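You operate a simulated robot arm through the tools that you are given. There is no shell and no other tool. Be economical: measure what you need, move in short steps, check, and stop when the job is done.

The job below is to be done with a simulated robot arm. You get a single attempt, and the scene is never put back.

TASK
Close the left door of the high cupboard. Put the edge board on the top of the low table away on the top of the green machine. Take the jar that says "grease" from the top of the steel table and leave it on top of the yellow card there. Close the handles drawer. Take the white cup and put it on the clear yellow dot pane. Any order will do. Set down upright: jar.
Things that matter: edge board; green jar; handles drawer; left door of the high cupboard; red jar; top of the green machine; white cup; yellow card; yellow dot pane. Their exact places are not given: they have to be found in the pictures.

The check looks at the end state, three seconds after you hand in, the way a careful person would. Anything else that was tipped, shoved, dropped, spilled or broken makes it a failure.

THE ROBOT
A 7-joint arm with a three-finger gripper on a trunk, on a base that drives. Base frame: it is fixed to the floor where the robot stands at the start and does not move with it; the origin is under the middle of the robot, x ahead of it, y to its left, z up. Readings come in mm, degrees, newtons and seconds.
With the tool pointing down near the work surface it reaches from about 100 to 580 mm from the robot's upright axis, wherever it stands. Its first joint turns from -166.0 to 166.0 degrees. Places, roughly: edge board (5x18x5 cm) [2000, 2400, 500]; green jar, red jar [-7250, -5000, 750]; handles drawer [-8200, -3300, 1000]; left door of the high cupboard [1000, -200, 1700]; top of the green machine [-1600, 700, 700]; white cup (8x12x6 cm) [-10300, 2500, 900]; yellow card [-7250, -4250, 750]; yellow dot pane (20x15x1 cm) [-10400, 3000, 900]. Payload 2.94 kg.
Tool frame: the origin (TCP) lies between the finger pads and is the grasp point; the fingertips stand 30 mm ahead of it; z points along the fingers, y is the line along which they close. The gripper opens to 132 mm. The gripper's body begins 107 mm behind the TCP.
Orientation is that of the tool frame in the base frame, as a unit quaternion [w, x, y, z]. With the fingers straight down and closing along the base's y, the tool's x points along the base's -x, its y along +y and its z along -z.

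THE INTERFACE
- The arm moves only by the tool nudge_tool. Its argument "increments" is a list of rows, each a list of 7 numbers: the turn, a rotation vector about the base's x, y, z in degrees, then the shift along the base's x, y, z in mm, then the opening, from 0 (shut) to 1 (fully open). In form: [[wx, wy, wz, tx, ty, tz, fingers], ...]. A call has 1 to 20 rows; each row is the pose to reach, as a shift and turn from the pose commanded when the call began. A row lasts 0.2 s, in which the tool goes at most 50 mm and 8.6 degrees; a call with a longer step from one row to the next is refused whole, and so is a gripper value outside its range. A pose out of reach is approached as far as the arm can. The call stops where the force on the tool passes 40 N (or 10 N more than at its start, if that is more) or the arm is blocked; 0.2 s more then pass. The fingers move at their own pace and stop on an object; they squeeze with about 40 N. The grip force told is the motor's: it shows also when the fingers shut on nothing. Time passes only in rows, and 0.2 s behind the last, so rows that repeat a pose let the fingers close. The reply holds the time, the measured pose of the TCP, the force on the tool along the base axes, the opening and the grip force, in the units named above and with some noise, with the torque about the TCP (base axes, N m) and any sound that the robot's microphone picked up.
- Cameras (640 x 400 px; columns grow to the right, rows downward): "scene" is now at [60.2, 167, 2012.1]; the picture's right is [-0.25, -0.97, 0.00], its down [-0.40, 0.10, -0.91] and it looks along [0.88, -0.23, -0.41] (base axes); focal length 290 px, centre (320, 200). "wrist" rides on the gripper at [72, 3, -144] in the tool frame; the picture's right is [-0.04, 1.00, 0.00], its down [-0.88, -0.04, -0.48] and it looks along [-0.48, -0.02, 0.88] (tool axes); focal length 256 px, centre (320, 200).
- get_image(camera): a new picture of that camera. No time passes.
- lift_body(by): slides the trunk up (or, below 0, down) by that many mm; the arm and the scene camera ride with it, the base frame stays. It gives what a move gives, with no picture.
- roll_base(legs): drives the robot by 1 to 6 legs, each [ahead, left, turn to the left] in mm, mm and degrees, along the robot's own axes; the way and the turn of a leg run together, so that a leg with both is an arc; at most 1500 mm and 180 degrees a leg. The arm and the cameras ride along, it lands a little off, and it stops where it bumps. It gives what a move gives.
- head_to(pan, tilt): turns the head with the scene camera to pan (to the left, within 143 degrees either way) and tilt (down, from -29 to 69), counted from straight ahead of the robot. It gives what a move gives.
- pixel_to_xyz(camera, pixels): for up to 12 pixels [column, row] of the newest picture of that camera ("zoom" is the newest enlarged one), the place [x, y, z] in the base frame of the surface seen there, good to about 2 mm. No time passes.
- close_up(camera, box): a new picture of the part [left, top, right, bottom] of that camera's present view, enlarged. No time passes.
- job_done(): hands the job in; it is judged then, once.

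Work in short steps. Measure before you move; look again where a grasp or a placing could have gone wrong, and mend it. You have 110 turns and 82 pictures in all, those below and enlarged ones among them. Open the gripper and draw the arm clear of the work before you hand the job in, unless the task says otherwise; then end with one line.

The tools are called by a JSON object that holds its "method" and its "body". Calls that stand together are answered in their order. nudge_tool: Moves the arm, as the interface text tells. Its arguments: {"type":"object","properties":{"increments":{"type":"array","items":{"type":"array","items":{"type":"number"}}}},"required":["increments"]} The other tools are called the same way: lift_body (by) slides the trunk up or down; roll_base (legs) drives the base; head_to (pan, tilt) turns the head that bears the scene camera; get_image (camera) takes a picture; pixel_to_xyz (camera, pixels) gives the place of the surface under pixels of a picture; close_up (camera, box) takes an enlarged picture of a part of a camera's view; job_done () hands the job in.

At the start:

```text
time_s: 0.0
position: [393.5, 100.5, 1809.5]
tcp_rot: [0.0, 0.001, 1.0, 0.0]
wrist_force: [0.3, -0.8, -0.8]
torque: [-0.02, 0.04, -0.02]
opening: 131.8
finger_force: 0.1
trunk travel left (down, up): [-482.0, 58.0]
robot x, y, heading: [-1.8, 2.1, 0.0]
head pan, tilt: [-14.6, 24.4]
```

scene: 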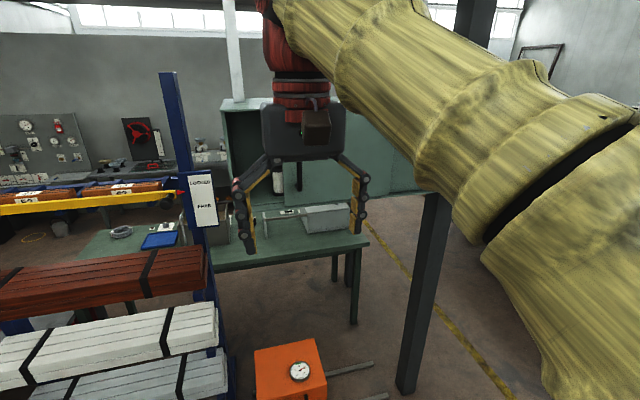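
wrist: 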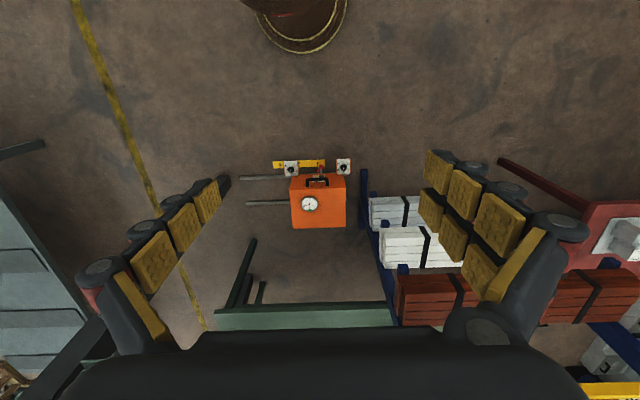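

I'll look toward the high cupboard, which the arm partly hides at (260-430,100-190).

{"method": "head_to", "body": {"pan": -20, "tilt": 10}}

{"method": "get_image", "body": {"camera": "scene"}}

```text
time_s: 0.8
position: [395.5, 99.8, 1808.7]
tcp_rot: [0.0, 0.001, 1.0, 0.0]
wrist_force: [-0.2, 0.2, 0.0]
torque: [0.0, 0.02, -0.01]
opening: 132.2
finger_force: 0.1
trunk travel left (down, up): [-482.0, 58.0]
robot x, y, heading: [2.7, -1.1, -0.2]
head pan, tilt: [-20.0, 10.0]
```

```text
79 pictures are left
```

scene: 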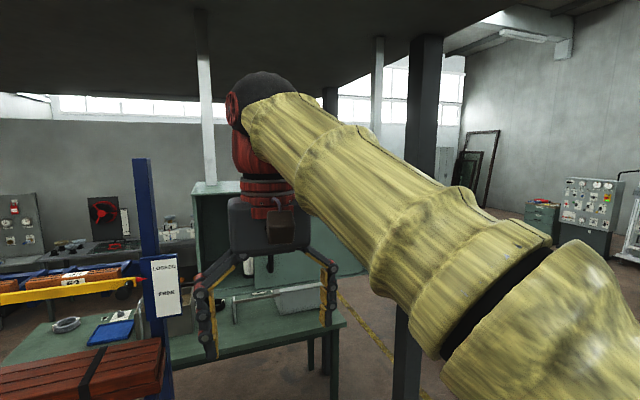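

The arm hides the middle of the cupboard, so I measure several visible points of it.

{"method": "pixel_to_xyz", "body": {"camera": "scene", "pixels": [[202, 186], [238, 186], [200, 230], [215, 230], [196, 210], [340, 265], [362, 272], [270, 265], [262, 297], [300, 300], [200, 350], [330, 325]]}}

{"method": "nudge_tool", "body": {"increments": [[0, 0, 0, 0, -45, 0, 1], [0, 0, 0, 0, -90, 0, 1], [0, 0, 0, 0, -135, 0, 1], [0, 0, 0, 0, -180, 0, 1], [0, 0, 0, 0, -225, 0, 1], [0, 0, 0, -40, -250, 0, 1], [0, 0, 0, -80, -270, 0, 1]]}}

{"method": "get_image", "body": {"camera": "scene"}}

```text
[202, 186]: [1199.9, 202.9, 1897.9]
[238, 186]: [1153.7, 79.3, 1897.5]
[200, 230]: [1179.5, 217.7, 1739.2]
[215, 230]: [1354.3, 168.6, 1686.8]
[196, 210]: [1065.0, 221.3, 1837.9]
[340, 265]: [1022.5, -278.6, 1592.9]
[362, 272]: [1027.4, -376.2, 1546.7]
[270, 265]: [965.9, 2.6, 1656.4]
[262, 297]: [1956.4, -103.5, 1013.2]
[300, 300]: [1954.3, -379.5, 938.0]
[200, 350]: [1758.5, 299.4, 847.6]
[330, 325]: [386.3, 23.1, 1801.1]
```

```text
time_s: 2.4
position: [314.8, -169.3, 1809.2]
tcp_rot: [0.0, 0.0, 1.0, 0.0]
wrist_force: [-0.2, -0.7, -0.1]
torque: [0.0, -0.02, -0.02]
opening: 132.1
finger_force: 0.0
trunk travel left (down, up): [-482.0, 58.0]
robot x, y, heading: [-1.4, -2.6, -0.0]
head pan, tilt: [-20.0, 10.0]
```

```text
78 pictures are left
```

scene: 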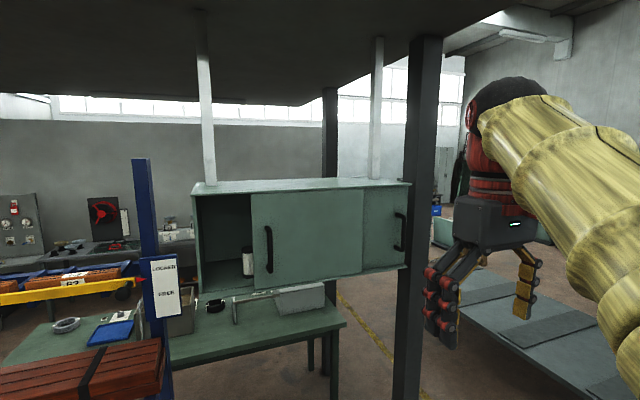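

The hanging cupboard has sliding doors; the left one (front, 252–362) must slide left. I measure its handle and frame.

{"method": "close_up", "body": {"camera": "scene", "box": [180, 160, 420, 310]}}

{"method": "pixel_to_xyz", "body": {"camera": "scene", "pixels": [[268, 228], [270, 250], [269, 271], [254, 250], [285, 250], [360, 240], [368, 240], [193, 230], [198, 290], [248, 262], [400, 232], [300, 195]]}}

```text
2.67 times, centred on (300, 235) of scene
```

zoom: 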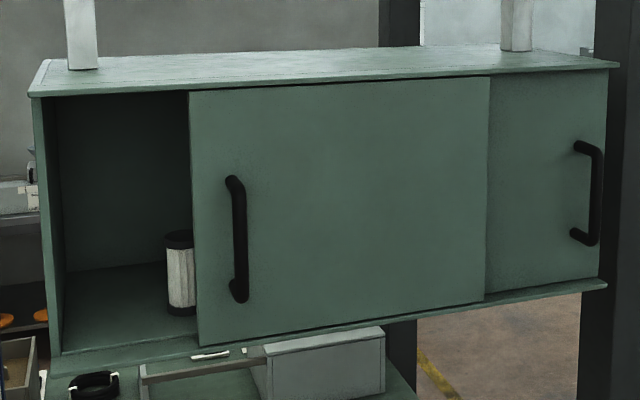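

```text
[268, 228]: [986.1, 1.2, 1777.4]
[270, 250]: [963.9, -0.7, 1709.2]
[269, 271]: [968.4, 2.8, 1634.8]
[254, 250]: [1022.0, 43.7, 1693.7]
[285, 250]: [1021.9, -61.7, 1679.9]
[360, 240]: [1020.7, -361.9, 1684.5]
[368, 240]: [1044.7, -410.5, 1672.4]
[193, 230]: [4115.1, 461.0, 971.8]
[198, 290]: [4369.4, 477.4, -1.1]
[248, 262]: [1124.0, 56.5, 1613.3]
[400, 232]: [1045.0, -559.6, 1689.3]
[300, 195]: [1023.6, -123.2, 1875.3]
```

The door front is at x≈1022, handle at y≈0, z≈1635–1777; it must go about +175 in y. I need to drive closer, so I look at the floor ahead.

{"method": "head_to", "body": {"pan": 0, "tilt": 50}}

{"method": "get_image", "body": {"camera": "scene"}}

```text
time_s: 3.4
position: [318.4, -168.2, 1809.4]
tcp_rot: [0.001, 0.0, 1.0, 0.0]
wrist_force: [-0.2, -0.4, 0.1]
torque: [0.02, 0.0, 0.01]
opening: 132.0
finger_force: 0.0
trunk travel left (down, up): [-482.0, 58.0]
robot x, y, heading: [-1.8, -0.3, -0.1]
head pan, tilt: [0.0, 50.0]
```

```text
76 pictures are left
```

scene: 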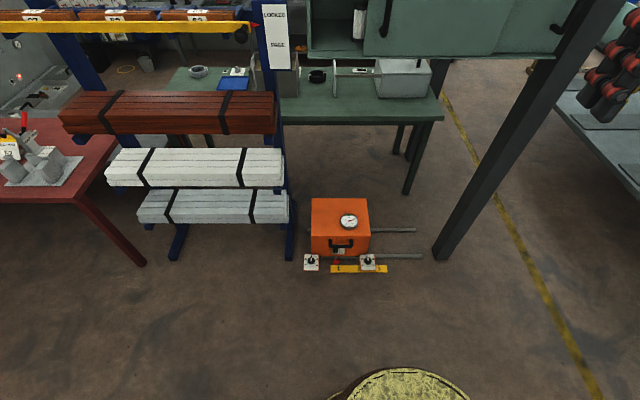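

{"method": "pixel_to_xyz", "body": {"camera": "scene", "pixels": [[340, 270], [312, 268], [340, 205], [420, 257], [440, 255], [200, 95], [290, 255], [180, 225], [140, 262], [340, 380], [275, 60], [570, 45]]}}

```text
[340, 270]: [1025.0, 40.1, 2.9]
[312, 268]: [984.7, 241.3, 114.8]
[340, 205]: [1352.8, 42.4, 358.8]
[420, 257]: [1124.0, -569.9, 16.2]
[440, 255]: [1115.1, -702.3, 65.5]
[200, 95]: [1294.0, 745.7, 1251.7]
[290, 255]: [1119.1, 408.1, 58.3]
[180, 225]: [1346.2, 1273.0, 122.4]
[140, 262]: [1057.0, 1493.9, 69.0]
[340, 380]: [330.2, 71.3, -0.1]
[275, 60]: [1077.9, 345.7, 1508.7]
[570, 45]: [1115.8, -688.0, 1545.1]
```

Floor up to x≈980 is free. I turn the tool horizontal (pointing +x), fingers closing along y, at handle height.

{"method": "nudge_tool", "body": {"increments": [[0, -8.5, 0, 5, 15, 0, 1], [0, -17, 0, 10, 30, -10, 1], [0, -25.5, 0, 15, 45, -20, 1], [0, -34, 0, 20, 60, -30, 1], [0, -42.5, 0, 30, 75, -40, 1], [0, -51, 0, 40, 90, -50, 1], [0, -59.5, 0, 50, 105, -60, 1], [0, -68, 0, 60, 120, -70, 1], [0, -76.5, 0, 80, 135, -80, 1], [0, -85, 0, 100, 150, -90, 1], [0, -90, 0, 120, 168, -103, 1], [0, -90, 0, 120, 168, -103, 1]]}}

{"method": "roll_base", "body": {"legs": [[270, 0, 0]]}}

{"method": "get_image", "body": {"camera": "wrist"}}

```text
time_s: 6.0
position: [434.2, -1.4, 1706.4]
tcp_rot: [0.708, 0.0, 0.706, 0.0]
wrist_force: [-0.5, -0.4, 0.0]
torque: [-0.02, 0.0, -0.01]
opening: 132.0
finger_force: 0.0
trunk travel left (down, up): [-482.0, 58.0]
robot x, y, heading: [2.7, 3.3, -0.1]
head pan, tilt: [0.0, 50.0]
```

```text
time_s: 8.0
position: [711.5, -3.7, 1706.2]
tcp_rot: [0.706, 0.002, 0.708, -0.002]
wrist_force: [-0.4, -0.4, -0.5]
torque: [-0.02, -0.02, 0.0]
opening: 132.2
finger_force: 0.0
trunk travel left (down, up): [-482.0, 58.0]
robot x, y, heading: [273.7, -0.7, 0.0]
head pan, tilt: [0.0, 50.0]
```

```text
75 pictures are left
```

wrist: 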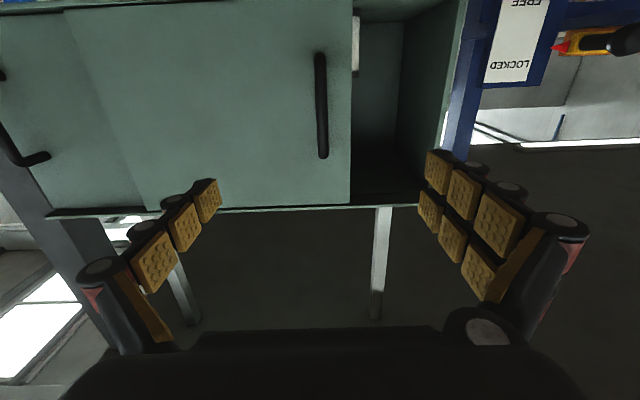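

Handle in view at (320,105); measure it to confirm alignment.

{"method": "pixel_to_xyz", "body": {"camera": "wrist", "pixels": [[320, 80], [320, 110], [320, 140], [345, 110], [425, 100]]}}

{"method": "nudge_tool", "body": {"increments": [[0, 0, 0, 45, 0, 0, 1], [0, 0, 0, 90, 0, 0, 1], [0, 0, 0, 135, 2, 0, 1], [0, 0, 0, 180, 3, 0, 1], [0, 0, 0, 220, 3, 0, 1], [0, 0, 0, 250, 3, 0, 1], [0, 0, 0, 250, 3, 0, 1]]}}

```text
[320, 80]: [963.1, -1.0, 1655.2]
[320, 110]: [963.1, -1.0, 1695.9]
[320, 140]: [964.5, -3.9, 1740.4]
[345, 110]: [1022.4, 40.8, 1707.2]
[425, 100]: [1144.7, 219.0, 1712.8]
```

```text
time_s: 9.6
position: [960.4, 2.2, 1707.8]
tcp_rot: [0.707, 0.001, 0.707, -0.001]
wrist_force: [-0.3, 0.3, 0.8]
torque: [-0.01, 0.01, -0.01]
opening: 131.7
finger_force: 0.0
out of reach, approached as far as the arm can: row 1
trunk travel left (down, up): [-482.0, 58.0]
robot x, y, heading: [273.2, 0.5, -0.1]
head pan, tilt: [0.0, 50.0]
```

At the handle; now close the fingers around the bar.

{"method": "nudge_tool", "body": {"increments": [[0, 0, 0, 2, -2, 0, 0.6], [0, 0, 0, 2, -2, 0, 0.3], [0, 0, 0, 2, -2, 0, 0], [0, 0, 0, 2, -2, 0, 0], [0, 0, 0, 2, -2, 0, 0], [0, 0, 0, 2, -2, 0, 0], [0, 0, 0, 2, -2, 0, 0], [0, 0, 0, 2, -2, 0, 0], [0, 0, 0, 2, -2, 0, 0]]}}

```text
time_s: 11.6
position: [962.3, -1.6, 1705.3]
tcp_rot: [0.706, 0.001, 0.708, -0.001]
wrist_force: [-0.6, 0.5, -0.6]
torque: [0.0, -0.06, -0.03]
opening: 17.0
finger_force: 19.0
trunk travel left (down, up): [-482.0, 58.0]
robot x, y, heading: [276.3, -0.8, -0.2]
head pan, tilt: [0.0, 50.0]
```

Gripped (17 mm). Slide left until it stops.

{"method": "nudge_tool", "body": {"increments": [[0, 0, 0, 0, 20, 0, 0], [0, 0, 0, 0, 40, 0, 0], [0, 0, 0, 0, 60, 0, 0], [0, 0, 0, 0, 80, 0, 0], [0, 0, 0, 0, 100, 0, 0], [0, 0, 0, 0, 120, 0, 0], [0, 0, 0, 0, 140, 0, 0], [0, 0, 0, 0, 155, 0, 0], [0, 0, 0, 0, 165, 0, 0], [0, 0, 0, 0, 175, 0, 0], [0, 0, 0, 0, 185, 0, 0], [0, 0, 0, 0, 195, 0, 0]]}}

{"method": "head_to", "body": {"pan": 0, "tilt": 20}}

{"method": "get_image", "body": {"camera": "scene"}}

```text
time_s: 14.2
position: [963.1, 181.6, 1704.9]
tcp_rot: [0.706, 0.006, 0.708, -0.002]
wrist_force: [-3.6, -35.5, -7.7]
torque: [-0.36, -0.68, -0.39]
opening: 16.7
finger_force: 42.8
trunk travel left (down, up): [-482.0, 58.0]
robot x, y, heading: [273.2, 1.2, -0.2]
head pan, tilt: [0.0, 50.0]
```

```text
time_s: 15.1
position: [963.3, 181.5, 1706.8]
tcp_rot: [0.706, 0.004, 0.708, 0.0]
wrist_force: [-4.2, -48.3, -14.4]
torque: [-0.31, 0.18, -0.48]
opening: 16.9
finger_force: 42.4
trunk travel left (down, up): [-482.0, 58.0]
robot x, y, heading: [273.8, -1.6, -0.3]
head pan, tilt: [0.0, 20.0]
```

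```text
74 pictures are left
```

scene: 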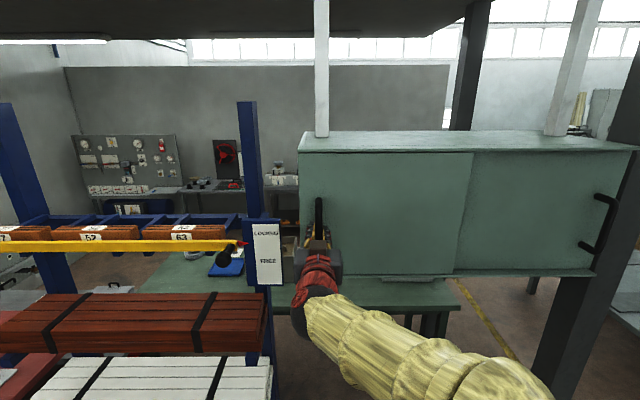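

The door hit its stop (35–48 N at y=181). Relax, open the fingers and back away.

{"method": "nudge_tool", "body": {"increments": [[0, 0, 0, 0, -11, 0, 0], [0, 0, 0, 0, -12, 0, 0.2], [0, 0, 0, 0, -12, 0, 0.4], [0, 0, 0, 0, -12, 0, 0.5], [0, 0, 0, 0, -12, 0, 0.5], [0, 0, 0, 0, -12, 0, 0.5], [0, 0, 0, -45, -12, 0, 0.5], [0, 0, 0, -90, -12, 0, 0.5], [0, 0, 0, -135, -30, 0, 0.5], [0, 0, 0, -180, -60, 0, 0.5], [0, 0, 0, -225, -90, 0, 0.5], [0, 0, 0, -270, -120, 0, 0.5], [0, 0, 0, -315, -150, 0, 0.5], [0, 0, 0, -360, -180, 0, 0.5], [0, 0, 0, -400, -180, 0, 0.5]]}}

{"method": "get_image", "body": {"camera": "scene"}}

```text
refused: row 10 steps farther than a row can; nothing moved
```

```text
73 pictures are left
```

scene: 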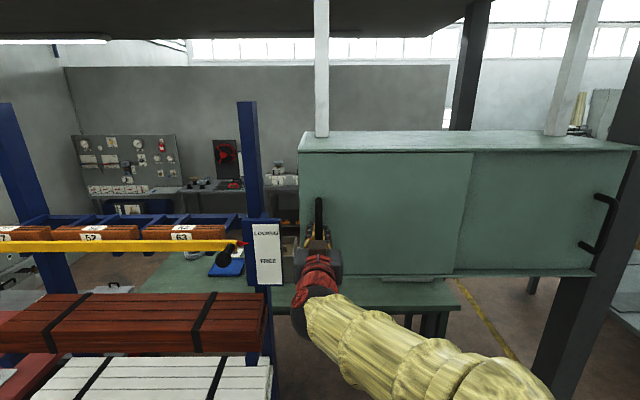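

Retry with smaller steps.

{"method": "nudge_tool", "body": {"increments": [[0, 0, 0, 0, -11, 0, 0], [0, 0, 0, 0, -12, 0, 0.2], [0, 0, 0, 0, -12, 0, 0.4], [0, 0, 0, 0, -12, 0, 0.5], [0, 0, 0, 0, -12, 0, 0.5], [0, 0, 0, 0, -12, 0, 0.5], [0, 0, 0, -40, -12, 0, 0.5], [0, 0, 0, -80, -12, 0, 0.5], [0, 0, 0, -120, -30, 0, 0.5], [0, 0, 0, -158, -55, 0, 0.5], [0, 0, 0, -196, -80, 0, 0.5], [0, 0, 0, -234, -105, 0, 0.5], [0, 0, 0, -272, -130, 0, 0.5], [0, 0, 0, -310, -155, 0, 0.5], [0, 0, 0, -348, -180, 0, 0.5], [0, 0, 0, -390, -185, 0, 0.5]]}}

{"method": "get_image", "body": {"camera": "scene"}}

```text
time_s: 18.7
position: [573.2, -45.5, 1708.3]
tcp_rot: [0.703, 0.07, 0.703, -0.081]
wrist_force: [-0.4, 2.1, -0.9]
torque: [-0.02, 0.01, -0.12]
opening: 65.8
finger_force: 0.0
out of reach, approached as far as the arm can: row 16
trunk travel left (down, up): [-482.0, 58.0]
robot x, y, heading: [274.0, -3.3, -0.1]
head pan, tilt: [0.0, 20.0]
stopped in row 16: the arm was blocked; the commanded pose is now the measured one
```

```text
72 pictures are left
```

scene: 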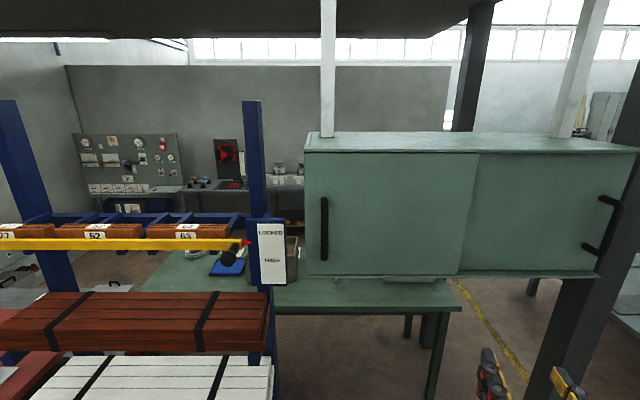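

Door shut. Now I turn the tool down again in 11 rows and look around to the left for the low table.

{"method": "nudge_tool", "body": {"increments": [[0.94, 8.15, 0.81, 0, 5, 0, 0.5], [1.87, 16.3, 1.62, 0, 10, 0, 0.5], [2.8, 24.4, 2.43, 0, 15, 0, 0.5], [3.75, 32.6, 3.24, 0, 20, 0, 0.5], [4.7, 40.7, 4.05, 0, 25, 0, 0.5], [5.6, 48.9, 4.85, 0, 30, 0, 0.5], [6.55, 57, 5.66, 0, 35, 0, 0.5], [7.5, 65.2, 6.47, 0, 40, 0, 0.5], [8.4, 73.3, 7.28, 0, 45, 0, 0.5], [9.4, 81.5, 8.1, 0, 45, 0, 0.5], [10.3, 89.6, 8.9, 0, 45, 0, 0.5], [10.3, 89.6, 8.9, 0, 45, 0, 0.5]]}}

{"method": "roll_base", "body": {"legs": [[-400, 0, 0]]}}

{"method": "head_to", "body": {"pan": 55, "tilt": 25}}

{"method": "get_image", "body": {"camera": "scene"}}

{"method": "head_to", "body": {"pan": 125, "tilt": 25}}

{"method": "get_image", "body": {"camera": "scene"}}

```text
time_s: 21.3
position: [522.9, 13.6, 1766.7]
tcp_rot: [0.119, 0.014, 0.988, -0.096]
wrist_force: [-0.2, -0.6, -0.3]
torque: [0.04, -0.04, 0.01]
opening: 66.0
finger_force: 0.1
out of reach, approached as far as the arm can: row 6, 7, 8, 9, 10, 11, 12
trunk travel left (down, up): [-482.0, 58.0]
robot x, y, heading: [271.5, -2.5, 0.0]
head pan, tilt: [0.0, 20.0]
```

```text
time_s: 23.8
position: [123.5, 16.5, 1767.4]
tcp_rot: [0.119, 0.009, 0.988, -0.096]
wrist_force: [-1.0, -0.1, 0.3]
torque: [0.01, -0.06, 0.01]
opening: 66.1
finger_force: 0.0
trunk travel left (down, up): [-482.0, 58.0]
robot x, y, heading: [-121.2, -2.0, 0.6]
head pan, tilt: [0.0, 20.0]
```

```text
time_s: 25.0
position: [125.9, 14.7, 1766.8]
tcp_rot: [0.12, 0.009, 0.988, -0.096]
wrist_force: [-0.2, -0.4, 0.1]
torque: [-0.01, 0.0, -0.02]
opening: 66.2
finger_force: 0.0
trunk travel left (down, up): [-482.0, 58.0]
robot x, y, heading: [-124.7, -0.3, 0.8]
head pan, tilt: [55.0, 25.0]
```

```text
71 pictures are left
```

scene: 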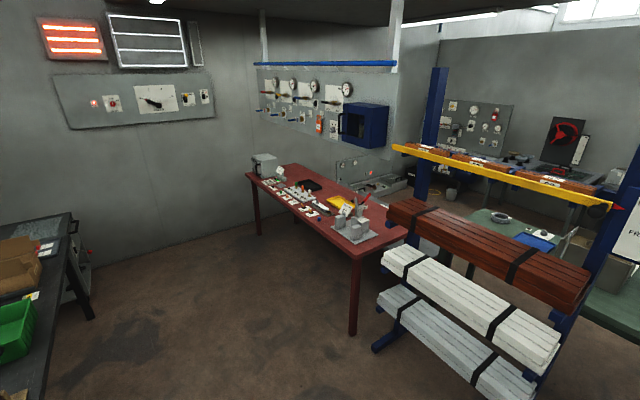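

```text
time_s: 26.4
position: [124.8, 16.2, 1766.9]
tcp_rot: [0.12, 0.01, 0.988, -0.096]
wrist_force: [-0.1, -1.0, 0.4]
torque: [0.0, 0.01, 0.0]
opening: 66.0
finger_force: 0.0
trunk travel left (down, up): [-482.0, 58.0]
robot x, y, heading: [-124.6, -0.6, 0.7]
head pan, tilt: [125.0, 25.0]
```

```text
70 pictures are left
```

scene: 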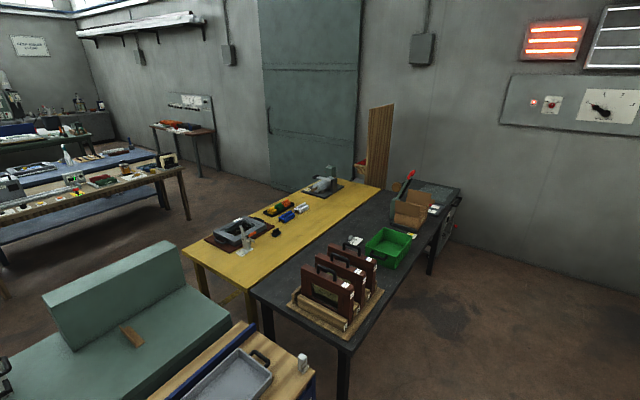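

The green machine is at (130,320) here. The low table may be the grey thing behind the red table at (380,185) in the previous view; first measure here, then re-look there.

{"method": "pixel_to_xyz", "body": {"camera": "scene", "pixels": [[130, 337], [100, 380], [190, 310], [110, 290], [60, 380], [230, 310], [170, 398], [225, 330], [300, 220], [330, 340]]}}

{"method": "head_to", "body": {"pan": 45, "tilt": 25}}

{"method": "close_up", "body": {"camera": "scene", "box": [120, 110, 440, 310]}}

```text
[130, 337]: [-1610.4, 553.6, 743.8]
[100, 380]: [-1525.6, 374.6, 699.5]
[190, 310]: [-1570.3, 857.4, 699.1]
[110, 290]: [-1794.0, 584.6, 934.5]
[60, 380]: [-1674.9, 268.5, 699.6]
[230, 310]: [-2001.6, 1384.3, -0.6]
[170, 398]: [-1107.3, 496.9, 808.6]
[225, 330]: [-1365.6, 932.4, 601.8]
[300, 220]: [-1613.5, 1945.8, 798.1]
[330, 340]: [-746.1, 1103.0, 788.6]
```

```text
time_s: 28.0
position: [124.0, 16.5, 1767.4]
tcp_rot: [0.119, 0.009, 0.988, -0.096]
wrist_force: [-0.2, 0.0, 0.5]
torque: [-0.02, -0.01, -0.02]
opening: 65.9
finger_force: 0.0
trunk travel left (down, up): [-482.0, 58.0]
robot x, y, heading: [-122.3, -0.9, 0.4]
head pan, tilt: [45.0, 25.0]
```

```text
2.00 times, centred on (280, 210) of scene
```

zoom: 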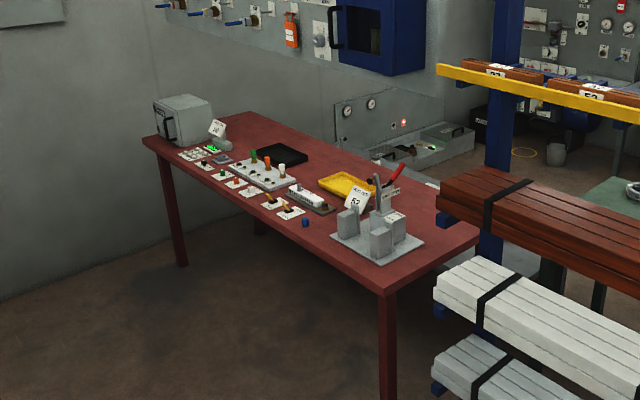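

{"method": "pixel_to_xyz", "body": {"camera": "zoom", "pixels": [[430, 150], [440, 135], [390, 110], [380, 285], [145, 140], [240, 115], [390, 390], [182, 265], [300, 330], [60, 290], [470, 225]]}}

```text
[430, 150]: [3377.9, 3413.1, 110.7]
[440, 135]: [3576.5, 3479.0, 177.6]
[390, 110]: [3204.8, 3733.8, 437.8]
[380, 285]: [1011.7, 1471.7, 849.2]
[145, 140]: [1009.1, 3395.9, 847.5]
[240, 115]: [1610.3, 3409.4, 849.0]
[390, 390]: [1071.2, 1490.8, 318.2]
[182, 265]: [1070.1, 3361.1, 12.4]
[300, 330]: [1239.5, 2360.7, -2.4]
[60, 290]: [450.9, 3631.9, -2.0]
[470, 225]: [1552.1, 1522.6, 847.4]
```

The low table must be hidden behind the red table (x>1610). I look for a route around.

{"method": "head_to", "body": {"pan": 15, "tilt": 20}}

{"method": "close_up", "body": {"camera": "scene", "box": [0, 100, 440, 375]}}

{"method": "head_to", "body": {"pan": -40, "tilt": 25}}

{"method": "get_image", "body": {"camera": "scene"}}

```text
time_s: 28.9
position: [125.6, 15.8, 1766.5]
tcp_rot: [0.119, 0.01, 0.988, -0.095]
wrist_force: [0.1, 0.4, 0.1]
torque: [0.0, 0.01, 0.01]
opening: 66.2
finger_force: 0.1
trunk travel left (down, up): [-482.0, 58.0]
robot x, y, heading: [-124.3, -1.0, 0.6]
head pan, tilt: [15.0, 20.0]
```

```text
1.45 times, centred on (220, 238) of scene
```

zoom: 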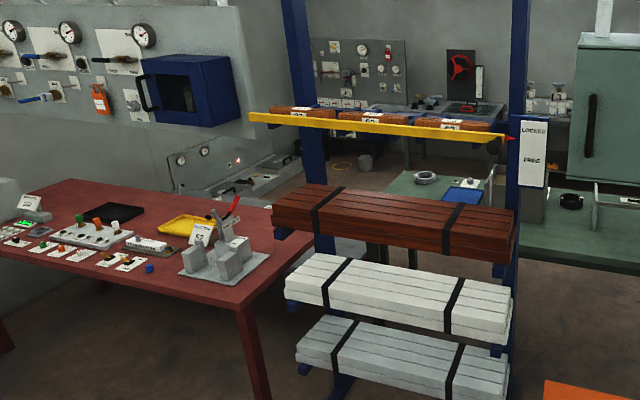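

```text
time_s: 30.2
position: [124.4, 16.9, 1768.2]
tcp_rot: [0.12, 0.009, 0.988, -0.096]
wrist_force: [-0.1, 0.1, -1.1]
torque: [0.0, -0.02, 0.0]
opening: 66.1
finger_force: 0.0
trunk travel left (down, up): [-482.0, 58.0]
robot x, y, heading: [-122.6, -4.1, 0.9]
head pan, tilt: [-40.0, 25.0]
```

```text
67 pictures are left
```

scene: 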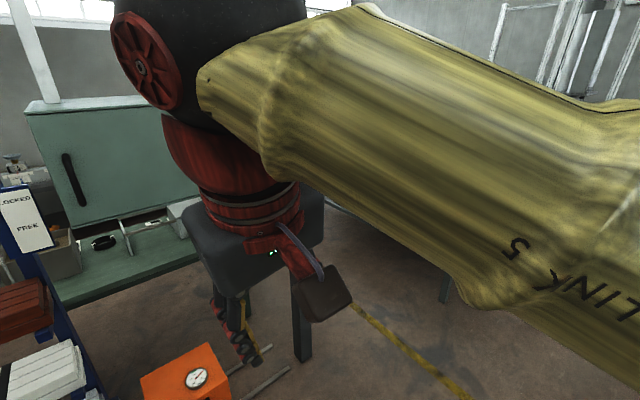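

From nearer the red table I can see over it. I drive to about (300, 2200), open floor, and look.

{"method": "roll_base", "body": {"legs": [[420, 0, 0], [0, 1400, 0], [150, 800, 0]]}}

{"method": "lift_body", "body": {"by": 58}}

{"method": "head_to", "body": {"pan": 25, "tilt": 35}}

{"method": "get_image", "body": {"camera": "scene"}}

```text
time_s: 43.2
position: [634.2, 2217.5, 1766.0]
tcp_rot: [0.121, -0.004, 0.988, -0.094]
wrist_force: [0.5, 0.4, 0.0]
torque: [-0.04, 0.0, 0.03]
opening: 65.8
finger_force: 0.0
trunk travel left (down, up): [-482.0, 58.0]
robot x, y, heading: [383.1, 2192.3, 2.3]
head pan, tilt: [-40.0, 25.0]
```

```text
time_s: 44.2
position: [633.6, 2215.5, 1824.7]
tcp_rot: [0.122, -0.003, 0.988, -0.095]
wrist_force: [0.2, -0.4, 0.2]
torque: [-0.03, 0.0, 0.0]
opening: 66.0
finger_force: 0.1
trunk travel left (down, up): [-540.0, 0.0]
robot x, y, heading: [384.8, 2191.4, 1.8]
head pan, tilt: [-40.0, 25.0]
```

```text
time_s: 45.6
position: [634.9, 2216.3, 1825.3]
tcp_rot: [0.121, -0.003, 0.988, -0.094]
wrist_force: [1.3, 0.1, 0.0]
torque: [0.01, -0.02, -0.03]
opening: 65.9
finger_force: 0.0
trunk travel left (down, up): [-540.0, 0.0]
robot x, y, heading: [386.9, 2193.1, 2.0]
head pan, tilt: [25.0, 35.0]
```

```text
66 pictures are left
```

scene: 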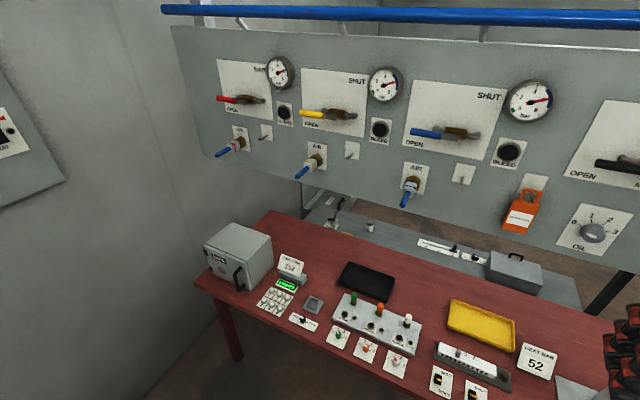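

A low grey table lies behind, with items around (440,250). Close up.

{"method": "close_up", "body": {"camera": "scene", "box": [280, 180, 600, 340]}}

{"method": "pixel_to_xyz", "body": {"camera": "scene", "pixels": [[330, 222], [370, 227], [440, 246], [465, 255], [515, 270], [575, 295], [345, 207], [480, 130], [600, 240], [610, 300], [300, 215], [400, 235]]}}

{"method": "head_to", "body": {"pan": -25, "tilt": 40}}

{"method": "get_image", "body": {"camera": "scene"}}

```text
2.00 times, centred on (440, 260) of scene
```

zoom: 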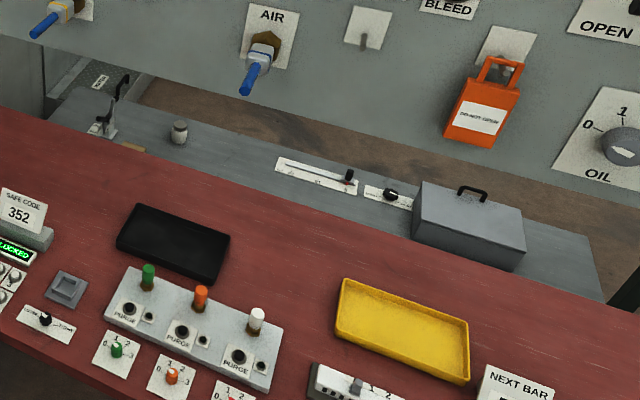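

```text
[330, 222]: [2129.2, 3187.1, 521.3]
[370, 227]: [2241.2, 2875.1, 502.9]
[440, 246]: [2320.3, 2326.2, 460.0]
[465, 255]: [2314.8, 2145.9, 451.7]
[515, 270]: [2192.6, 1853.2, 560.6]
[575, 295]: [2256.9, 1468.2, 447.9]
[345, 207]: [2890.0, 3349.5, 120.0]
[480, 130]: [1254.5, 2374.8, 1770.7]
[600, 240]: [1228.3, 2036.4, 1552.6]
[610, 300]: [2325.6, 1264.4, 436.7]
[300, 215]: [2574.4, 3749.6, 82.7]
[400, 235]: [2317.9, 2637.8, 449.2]
```

```text
time_s: 46.8
position: [635.6, 2215.3, 1825.8]
tcp_rot: [0.121, -0.003, 0.988, -0.094]
wrist_force: [0.1, -0.6, -0.1]
torque: [-0.02, 0.02, 0.02]
opening: 66.1
finger_force: 0.0
trunk travel left (down, up): [-540.0, 0.0]
robot x, y, heading: [389.5, 2190.7, 2.0]
head pan, tilt: [-25.0, 40.0]
```

```text
64 pictures are left
```

scene: 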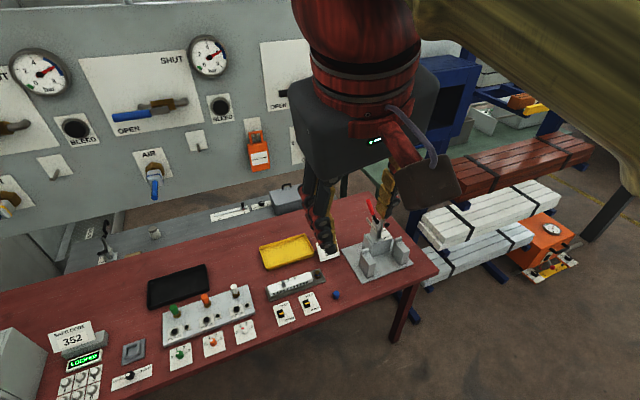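

The gap between the red table's right end and the rack needs measuring, plus what lies behind.

{"method": "pixel_to_xyz", "body": {"camera": "scene", "pixels": [[437, 272], [385, 343], [420, 225], [440, 290], [500, 280], [560, 130], [475, 110], [625, 180], [605, 245], [520, 265], [380, 170], [455, 160]]}}

```text
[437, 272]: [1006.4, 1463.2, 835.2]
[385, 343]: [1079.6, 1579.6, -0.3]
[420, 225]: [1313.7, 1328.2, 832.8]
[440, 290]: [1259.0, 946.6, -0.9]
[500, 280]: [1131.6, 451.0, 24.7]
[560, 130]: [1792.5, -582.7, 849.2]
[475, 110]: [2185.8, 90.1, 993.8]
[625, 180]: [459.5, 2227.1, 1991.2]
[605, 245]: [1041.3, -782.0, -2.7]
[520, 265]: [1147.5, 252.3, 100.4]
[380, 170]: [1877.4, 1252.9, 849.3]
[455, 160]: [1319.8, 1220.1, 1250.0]
```

No gap there; I must go round the right side of the green bench. I drive back and turn to view that route.

{"method": "roll_base", "body": {"legs": [[-150, -1400, -2], [-100, -1000, 0], [0, 0, -50]]}}

{"method": "head_to", "body": {"pan": 20, "tilt": 22}}

{"method": "get_image", "body": {"camera": "scene"}}

```text
time_s: 61.0
position: [368.8, -427.0, 1823.5]
tcp_rot: [0.071, 0.412, 0.898, -0.136]
wrist_force: [0.3, -0.9, 0.3]
torque: [0.02, 0.02, 0.02]
opening: 65.7
finger_force: 0.1
trunk travel left (down, up): [-540.0, 0.0]
robot x, y, heading: [190.7, -252.4, -48.3]
head pan, tilt: [-25.0, 40.0]
```

```text
time_s: 62.1
position: [367.6, -428.3, 1825.3]
tcp_rot: [0.069, 0.412, 0.898, -0.137]
wrist_force: [-0.1, 0.3, -0.3]
torque: [0.02, 0.01, 0.01]
opening: 65.9
finger_force: 0.0
trunk travel left (down, up): [-540.0, 0.0]
robot x, y, heading: [191.3, -250.2, -47.7]
head pan, tilt: [20.0, 22.0]
```

```text
63 pictures are left
```

scene: 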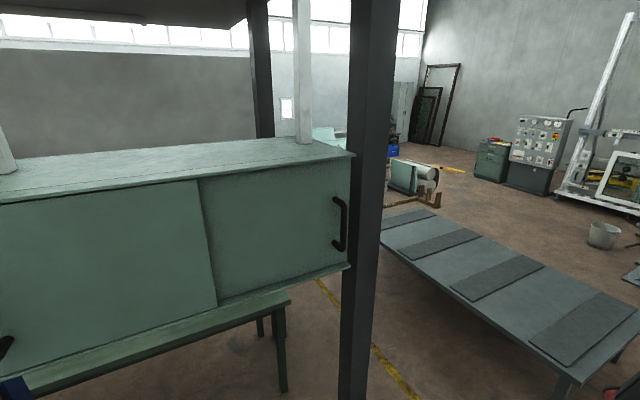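

Measure the passage between the post/bench and the grey table.

{"method": "pixel_to_xyz", "body": {"camera": "scene", "pixels": [[355, 380], [283, 350], [262, 60], [380, 245], [540, 375], [400, 260], [290, 300], [330, 300], [390, 380], [262, 120], [420, 165], [262, 325]]}}

```text
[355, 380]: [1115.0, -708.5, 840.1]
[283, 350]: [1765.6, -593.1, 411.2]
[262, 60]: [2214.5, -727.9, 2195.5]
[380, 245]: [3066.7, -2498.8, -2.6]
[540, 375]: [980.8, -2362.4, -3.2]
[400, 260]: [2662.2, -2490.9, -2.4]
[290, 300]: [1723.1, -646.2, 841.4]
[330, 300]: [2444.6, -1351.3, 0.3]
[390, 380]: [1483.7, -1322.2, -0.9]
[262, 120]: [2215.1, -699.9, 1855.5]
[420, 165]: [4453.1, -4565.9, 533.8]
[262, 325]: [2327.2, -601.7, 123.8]
```

The corridor y≈-800…-2300 is free. Drive to (191,-1350), then ahead to x≈2850, and look left behind the bench.

{"method": "roll_base", "body": {"legs": [[0, 0, 47.7], [0, -1100, 0], [1330, 0, 0], [1330, 0, 0]]}}

{"method": "head_to", "body": {"pan": 85, "tilt": 25}}

{"method": "get_image", "body": {"camera": "scene"}}

```text
time_s: 82.3
position: [3064.2, -1358.5, 1824.6]
tcp_rot: [0.119, 0.016, 0.988, -0.097]
wrist_force: [-0.6, 0.5, -0.2]
torque: [0.02, 0.02, 0.03]
opening: 66.0
finger_force: 0.1
trunk travel left (down, up): [-540.0, 0.0]
robot x, y, heading: [2814.6, -1372.6, -0.3]
head pan, tilt: [20.0, 22.0]
```

```text
time_s: 83.7
position: [3063.5, -1359.2, 1825.7]
tcp_rot: [0.119, 0.015, 0.988, -0.096]
wrist_force: [-0.5, -0.2, -0.2]
torque: [-0.02, -0.01, -0.03]
opening: 66.0
finger_force: 0.1
trunk travel left (down, up): [-540.0, 0.0]
robot x, y, heading: [2814.5, -1372.2, -0.5]
head pan, tilt: [85.0, 25.0]
```

```text
62 pictures are left
```

scene: 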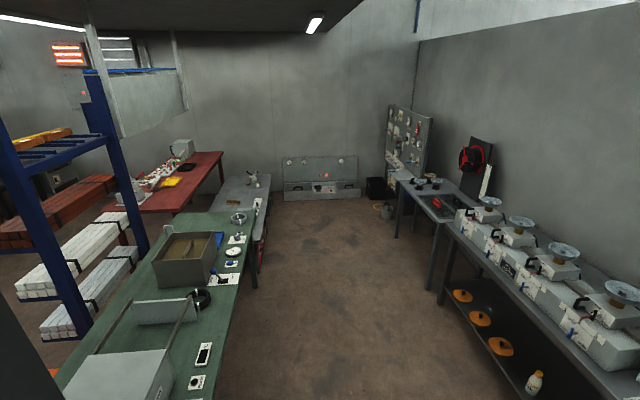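

Clear aisle. Measure its sides.

{"method": "pixel_to_xyz", "body": {"camera": "scene", "pixels": [[440, 290], [397, 235], [520, 390], [258, 290], [225, 385], [262, 250], [246, 190], [260, 205], [380, 205], [240, 175]]}}

{"method": "close_up", "body": {"camera": "scene", "box": [170, 130, 330, 230]}}

```text
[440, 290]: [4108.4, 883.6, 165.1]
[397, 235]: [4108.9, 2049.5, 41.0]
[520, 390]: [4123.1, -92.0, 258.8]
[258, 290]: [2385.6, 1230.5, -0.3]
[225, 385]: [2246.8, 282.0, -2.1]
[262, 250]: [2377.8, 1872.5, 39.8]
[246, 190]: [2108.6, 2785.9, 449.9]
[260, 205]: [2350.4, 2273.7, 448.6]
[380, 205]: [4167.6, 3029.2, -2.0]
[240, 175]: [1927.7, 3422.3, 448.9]
```

```text
4.00 times, centred on (250, 180) of scene
```

zoom: 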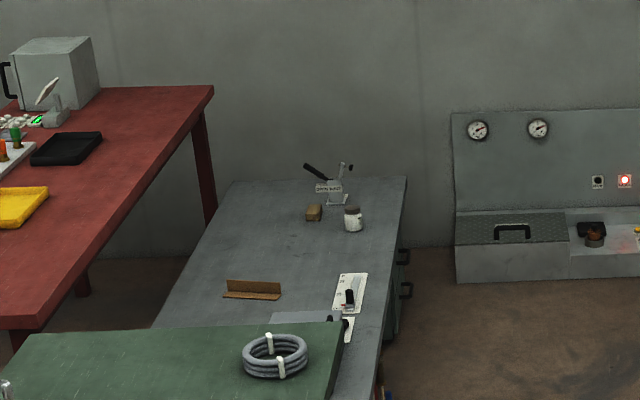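

The edge board is the L-profile at zoom (253,290). Measure it.

{"method": "pixel_to_xyz", "body": {"camera": "zoom", "pixels": [[226, 296], [276, 298], [228, 281], [280, 285], [228, 290], [279, 293], [252, 285], [252, 297], [315, 212], [405, 290], [190, 275]]}}

{"method": "roll_base", "body": {"legs": [[250, 1500, 0], [0, 1400, 0]]}}

```text
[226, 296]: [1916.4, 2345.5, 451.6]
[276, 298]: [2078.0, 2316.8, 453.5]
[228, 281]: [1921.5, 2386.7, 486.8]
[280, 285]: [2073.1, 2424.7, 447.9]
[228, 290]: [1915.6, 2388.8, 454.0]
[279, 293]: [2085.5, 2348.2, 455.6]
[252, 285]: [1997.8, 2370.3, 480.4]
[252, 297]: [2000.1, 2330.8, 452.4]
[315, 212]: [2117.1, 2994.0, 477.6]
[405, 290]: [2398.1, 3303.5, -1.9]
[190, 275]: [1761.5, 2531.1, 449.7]
```

```text
refused: leg 1 is longer than a leg can be; nothing moved
```

Board runs along x from ~1916 to ~2083 at y≈2365. Drive up the aisle, then turn to face the low table.

{"method": "roll_base", "body": {"legs": [[300, 1200, 0], [0, 1300, 0], [0, 1250, 0], [0, 0, 90], [0, 0, 90]]}}

{"method": "head_to", "body": {"pan": 0, "tilt": 60}}

{"method": "get_image", "body": {"camera": "scene"}}

```text
time_s: 109.8
position: [2843.9, 2385.3, 1824.8]
tcp_rot: [-0.095, 0.988, -0.005, -0.12]
wrist_force: [0.9, 0.1, -0.2]
torque: [0.02, 0.0, -0.01]
opening: 66.0
finger_force: 0.0
trunk travel left (down, up): [-540.0, 0.0]
robot x, y, heading: [3094.9, 2405.6, -179.1]
head pan, tilt: [85.0, 25.0]
```

```text
time_s: 111.4
position: [2845.1, 2385.5, 1824.6]
tcp_rot: [-0.095, 0.988, -0.006, -0.12]
wrist_force: [0.6, -0.3, 0.1]
torque: [0.01, 0.01, 0.01]
opening: 66.1
finger_force: 0.0
trunk travel left (down, up): [-540.0, 0.0]
robot x, y, heading: [3088.9, 2405.5, -179.1]
head pan, tilt: [0.0, 60.0]
```

```text
60 pictures are left
```

scene: 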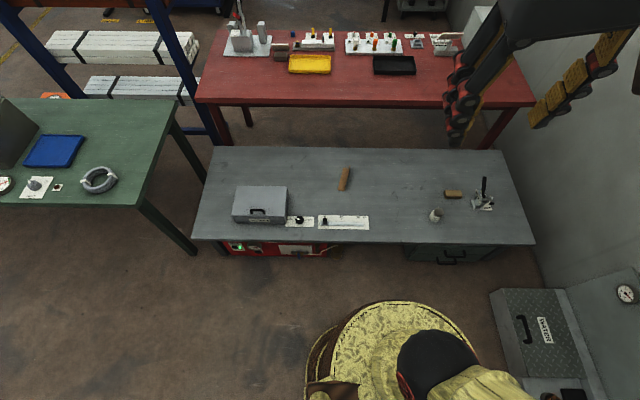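

The robot's round base is visible at (390,330). Measure its front edge, the table edge and the board.

{"method": "pixel_to_xyz", "body": {"camera": "scene", "pixels": [[400, 303], [335, 345], [322, 340], [310, 375], [384, 298], [360, 243], [343, 168], [340, 190], [349, 167], [350, 185], [345, 262], [460, 258]]}}

{"method": "close_up", "body": {"camera": "scene", "box": [290, 145, 400, 215]}}

```text
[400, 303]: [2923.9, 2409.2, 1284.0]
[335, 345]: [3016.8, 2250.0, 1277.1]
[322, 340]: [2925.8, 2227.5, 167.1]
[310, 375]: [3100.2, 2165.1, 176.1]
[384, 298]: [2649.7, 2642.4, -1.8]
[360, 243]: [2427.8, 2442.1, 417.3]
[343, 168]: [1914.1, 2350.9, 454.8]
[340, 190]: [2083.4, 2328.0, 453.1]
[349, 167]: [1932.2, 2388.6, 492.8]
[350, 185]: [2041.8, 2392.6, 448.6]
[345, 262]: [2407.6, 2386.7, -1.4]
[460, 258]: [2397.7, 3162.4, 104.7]
```

```text
5.71 times, centred on (345, 180) of scene
```

zoom: 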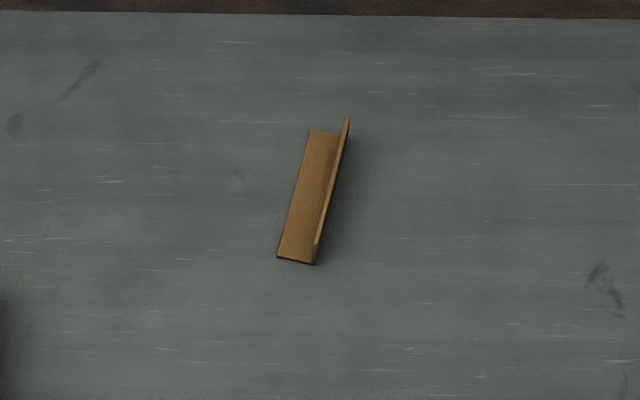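

Base radius is ≈245, table edge x≈2400. I drive to x≈2690, lower the trunk and prepare a 40°-tilted grasp on the upright flange.

{"method": "roll_base", "body": {"legs": [[395, 0, 0]]}}

{"method": "lift_body", "body": {"by": -450}}

{"method": "nudge_tool", "body": {"increments": [[-2.1, 6.65, -0.8, -30, 0, -30, 0.5], [-4.15, 13.3, -1.6, -60, 0, -60, 0.5], [-6.2, 20, -2.4, -90, 0, -90, 0.5], [-8.3, 26.6, -3.2, -120, 0, -120, 0.5], [-8.3, 26.6, -3.2, -120, 0, -120, 0.5]]}}

```text
time_s: 113.9
position: [2441.4, 2381.2, 1824.2]
tcp_rot: [-0.096, 0.988, -0.009, -0.121]
wrist_force: [-0.4, 0.6, 0.3]
torque: [0.0, -0.06, 0.0]
opening: 65.9
finger_force: 0.1
trunk travel left (down, up): [-540.0, 0.0]
robot x, y, heading: [2692.7, 2401.3, -179.4]
head pan, tilt: [0.0, 60.0]
```

```text
refused: -450 is not a number from -400 to 400
```

```text
time_s: 115.1
position: [2323.6, 2383.5, 1706.6]
tcp_rot: [-0.022, 0.938, -0.066, -0.341]
wrist_force: [0.4, 0.2, 0.2]
torque: [-0.02, 0.02, -0.01]
opening: 66.0
finger_force: 0.2
trunk travel left (down, up): [-540.0, 0.0]
robot x, y, heading: [2690.5, 2400.3, -179.5]
head pan, tilt: [0.0, 60.0]
```

Orientation achieved. Lower the trunk 400, then descend toward a pre-grasp point about (2100, 2370, 620).

{"method": "lift_body", "body": {"by": -400}}

{"method": "nudge_tool", "body": {"increments": [[0, 0, 0, -15, 0, -45, 0.5], [0, 0, 0, -30, 0, -90, 0.5], [0, 0, 0, -45, 0, -135, 0.5], [0, 0, 0, -60, 0, -180, 0.5], [0, 0, 0, -75, 0, -225, 0.5], [0, 0, 0, -90, 0, -270, 0.5], [0, 0, 0, -105, 0, -315, 0.5], [0, 0, 0, -120, 0, -360, 0.5], [0, 0, 0, -135, -2, -405, 0.5], [0, 0, 0, -150, -4, -450, 0.5], [0, 0, 0, -165, -6, -495, 0.5], [0, 0, 0, -180, -8, -540, 0.5], [0, 0, 0, -195, -8, -585, 0.5], [0, 0, 0, -210, -8, -630, 0.5], [0, 0, 0, -220, -8, -670, 0.5]]}}

{"method": "get_image", "body": {"camera": "wrist"}}

```text
time_s: 118.9
position: [2322.8, 2382.7, 1307.0]
tcp_rot: [-0.022, 0.937, -0.065, -0.341]
wrist_force: [0.7, -0.7, -0.4]
torque: [-0.02, 0.01, -0.01]
opening: 65.9
finger_force: 0.0
trunk travel left (down, up): [-140.0, 400.0]
robot x, y, heading: [2695.0, 2400.4, -179.4]
head pan, tilt: [0.0, 60.0]
```

```text
time_s: 122.1
position: [2100.7, 2375.2, 636.3]
tcp_rot: [-0.024, 0.937, -0.067, -0.341]
wrist_force: [0.4, 0.0, 0.8]
torque: [0.0, -0.02, -0.01]
opening: 66.3
finger_force: 0.1
trunk travel left (down, up): [-140.0, 400.0]
robot x, y, heading: [2690.0, 2400.6, -179.3]
head pan, tilt: [0.0, 60.0]
```

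```text
58 pictures are left
```

wrist: 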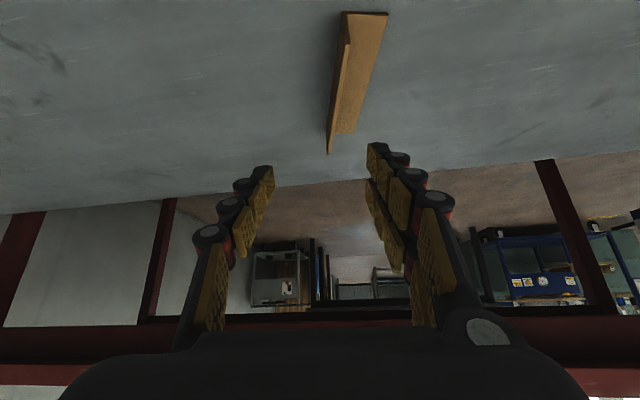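

Board is visible with its upright flange from (345,20) to (330,150). Measure.

{"method": "pixel_to_xyz", "body": {"camera": "wrist", "pixels": [[344, 25], [340, 60], [336, 95], [331, 140], [343, 45], [380, 30], [360, 80], [348, 125]]}}

```text
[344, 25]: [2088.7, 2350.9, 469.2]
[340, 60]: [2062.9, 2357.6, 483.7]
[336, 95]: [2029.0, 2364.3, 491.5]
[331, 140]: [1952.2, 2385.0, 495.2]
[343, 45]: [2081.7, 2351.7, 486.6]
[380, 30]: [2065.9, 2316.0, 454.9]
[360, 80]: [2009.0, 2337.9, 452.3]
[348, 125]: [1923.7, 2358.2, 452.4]
```

The flange is skewed ~14°, so I turn 6° more about z and descend to (2032, 2363, 492) with fingers straddling the flange.

{"method": "nudge_tool", "body": {"increments": [[0, 0, -3, -18, -3, -36, 0.5], [0, 0, -6, -35, -6, -72, 0.5], [0, 0, -6, -53, -9, -108, 0.5], [0, 0, -6, -63, -11, -128, 0.5], [0, 0, -6, -69, -12, -144, 0.5], [0, 0, -6, -69, -12, -144, 0.5]]}}

{"method": "get_image", "body": {"camera": "wrist"}}

```text
time_s: 123.5
position: [2033.2, 2363.8, 493.8]
tcp_rot: [-0.041, 0.933, -0.115, -0.338]
wrist_force: [0.1, 0.1, 0.4]
torque: [0.02, -0.01, -0.04]
opening: 66.1
finger_force: 0.1
trunk travel left (down, up): [-140.0, 400.0]
robot x, y, heading: [2693.2, 2401.3, -179.5]
head pan, tilt: [0.0, 60.0]
```

```text
57 pictures are left
```

wrist: 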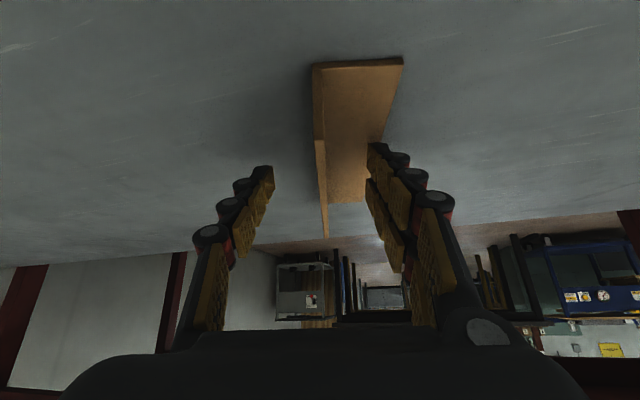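

Flange sits centred between the fingers. Close and check.

{"method": "nudge_tool", "body": {"increments": [[0, 0, 0, 0, 0, 0, 0.3], [0, 0, 0, 0, 0, 0, 0.1], [0, 0, 0, 0, 0, 0, 0], [0, 0, 0, 0, 0, 0, 0], [0, 0, 0, 0, 0, 0, 0], [0, 0, 0, 0, 0, 0, 0], [0, 0, 0, 0, 0, 0, 0]]}}

{"method": "nudge_tool", "body": {"increments": [[0, 0, 0, 0, 0, 20, 0], [0, 0, 0, 0, 0, 50, 0], [0, 0, 0, 0, 0, 90, 0], [0, 0, 0, 0, 0, 90, 0]]}}

{"method": "get_image", "body": {"camera": "wrist"}}

```text
time_s: 125.1
position: [2033.0, 2363.2, 494.4]
tcp_rot: [-0.041, 0.933, -0.114, -0.338]
wrist_force: [0.1, 0.3, 0.6]
torque: [-0.04, -0.02, 0.02]
opening: 6.0
finger_force: 33.3
trunk travel left (down, up): [-140.0, 400.0]
robot x, y, heading: [2694.0, 2397.1, -179.4]
head pan, tilt: [0.0, 60.0]
```

```text
time_s: 126.1
position: [2035.2, 2361.5, 582.9]
tcp_rot: [-0.041, 0.933, -0.114, -0.338]
wrist_force: [-0.2, 0.5, -0.6]
torque: [-0.02, 0.02, 0.0]
opening: 6.0
finger_force: 32.5
trunk travel left (down, up): [-140.0, 400.0]
robot x, y, heading: [2689.4, 2398.6, -179.3]
head pan, tilt: [0.0, 60.0]
```

```text
56 pictures are left
```

wrist: 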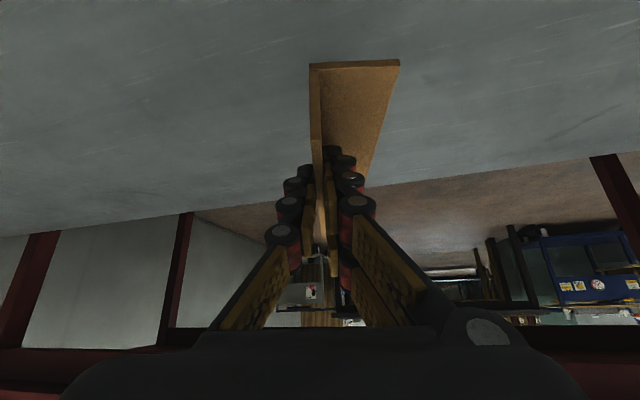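

Board is held level (offset bottom ≈45 mm below TCP). Retract and raise, then drive back around the bench.

{"method": "nudge_tool", "body": {"increments": [[0, 0, 0, 10, 0, 45, 0], [0, 0, 0, 25, 0, 90, 0], [0, 0, 0, 45, 0, 135, 0], [0, 0, 0, 65, 0, 180, 0], [0, 0, 0, 85, 0, 225, 0], [0, 0, 0, 105, 0, 270, 0], [0, 0, 0, 125, 0, 315, 0], [0, 0, 0, 145, 0, 360, 0], [0, 0, 0, 165, 0, 405, 0], [0, 0, 0, 190, 0, 445, 0], [0, 0, 0, 220, 0, 480, 0], [0, 0, 0, 255, 0, 510, 0], [0, 0, 0, 285, 0, 540, 0], [0, 0, 0, 285, 0, 560, 0]]}}

{"method": "roll_base", "body": {"legs": [[-430, 0, 0], [0, 1300, 0], [0, 1250, 0], [0, 1200, 0]]}}

```text
time_s: 129.1
position: [2318.8, 2363.0, 1143.8]
tcp_rot: [-0.04, 0.933, -0.114, -0.339]
wrist_force: [1.2, 0.2, -0.7]
torque: [-0.03, -0.01, 0.03]
opening: 6.0
finger_force: 32.7
trunk travel left (down, up): [-140.0, 400.0]
robot x, y, heading: [2694.3, 2398.3, -179.4]
head pan, tilt: [0.0, 60.0]
```

```text
time_s: 149.3
position: [2787.2, -1361.1, 1142.5]
tcp_rot: [-0.041, 0.933, -0.117, -0.339]
wrist_force: [0.1, 0.4, 0.0]
torque: [-0.03, 0.01, 0.03]
opening: 6.0
finger_force: 32.8
trunk travel left (down, up): [-140.0, 400.0]
robot x, y, heading: [3158.6, -1325.5, -179.6]
head pan, tilt: [0.0, 60.0]
```

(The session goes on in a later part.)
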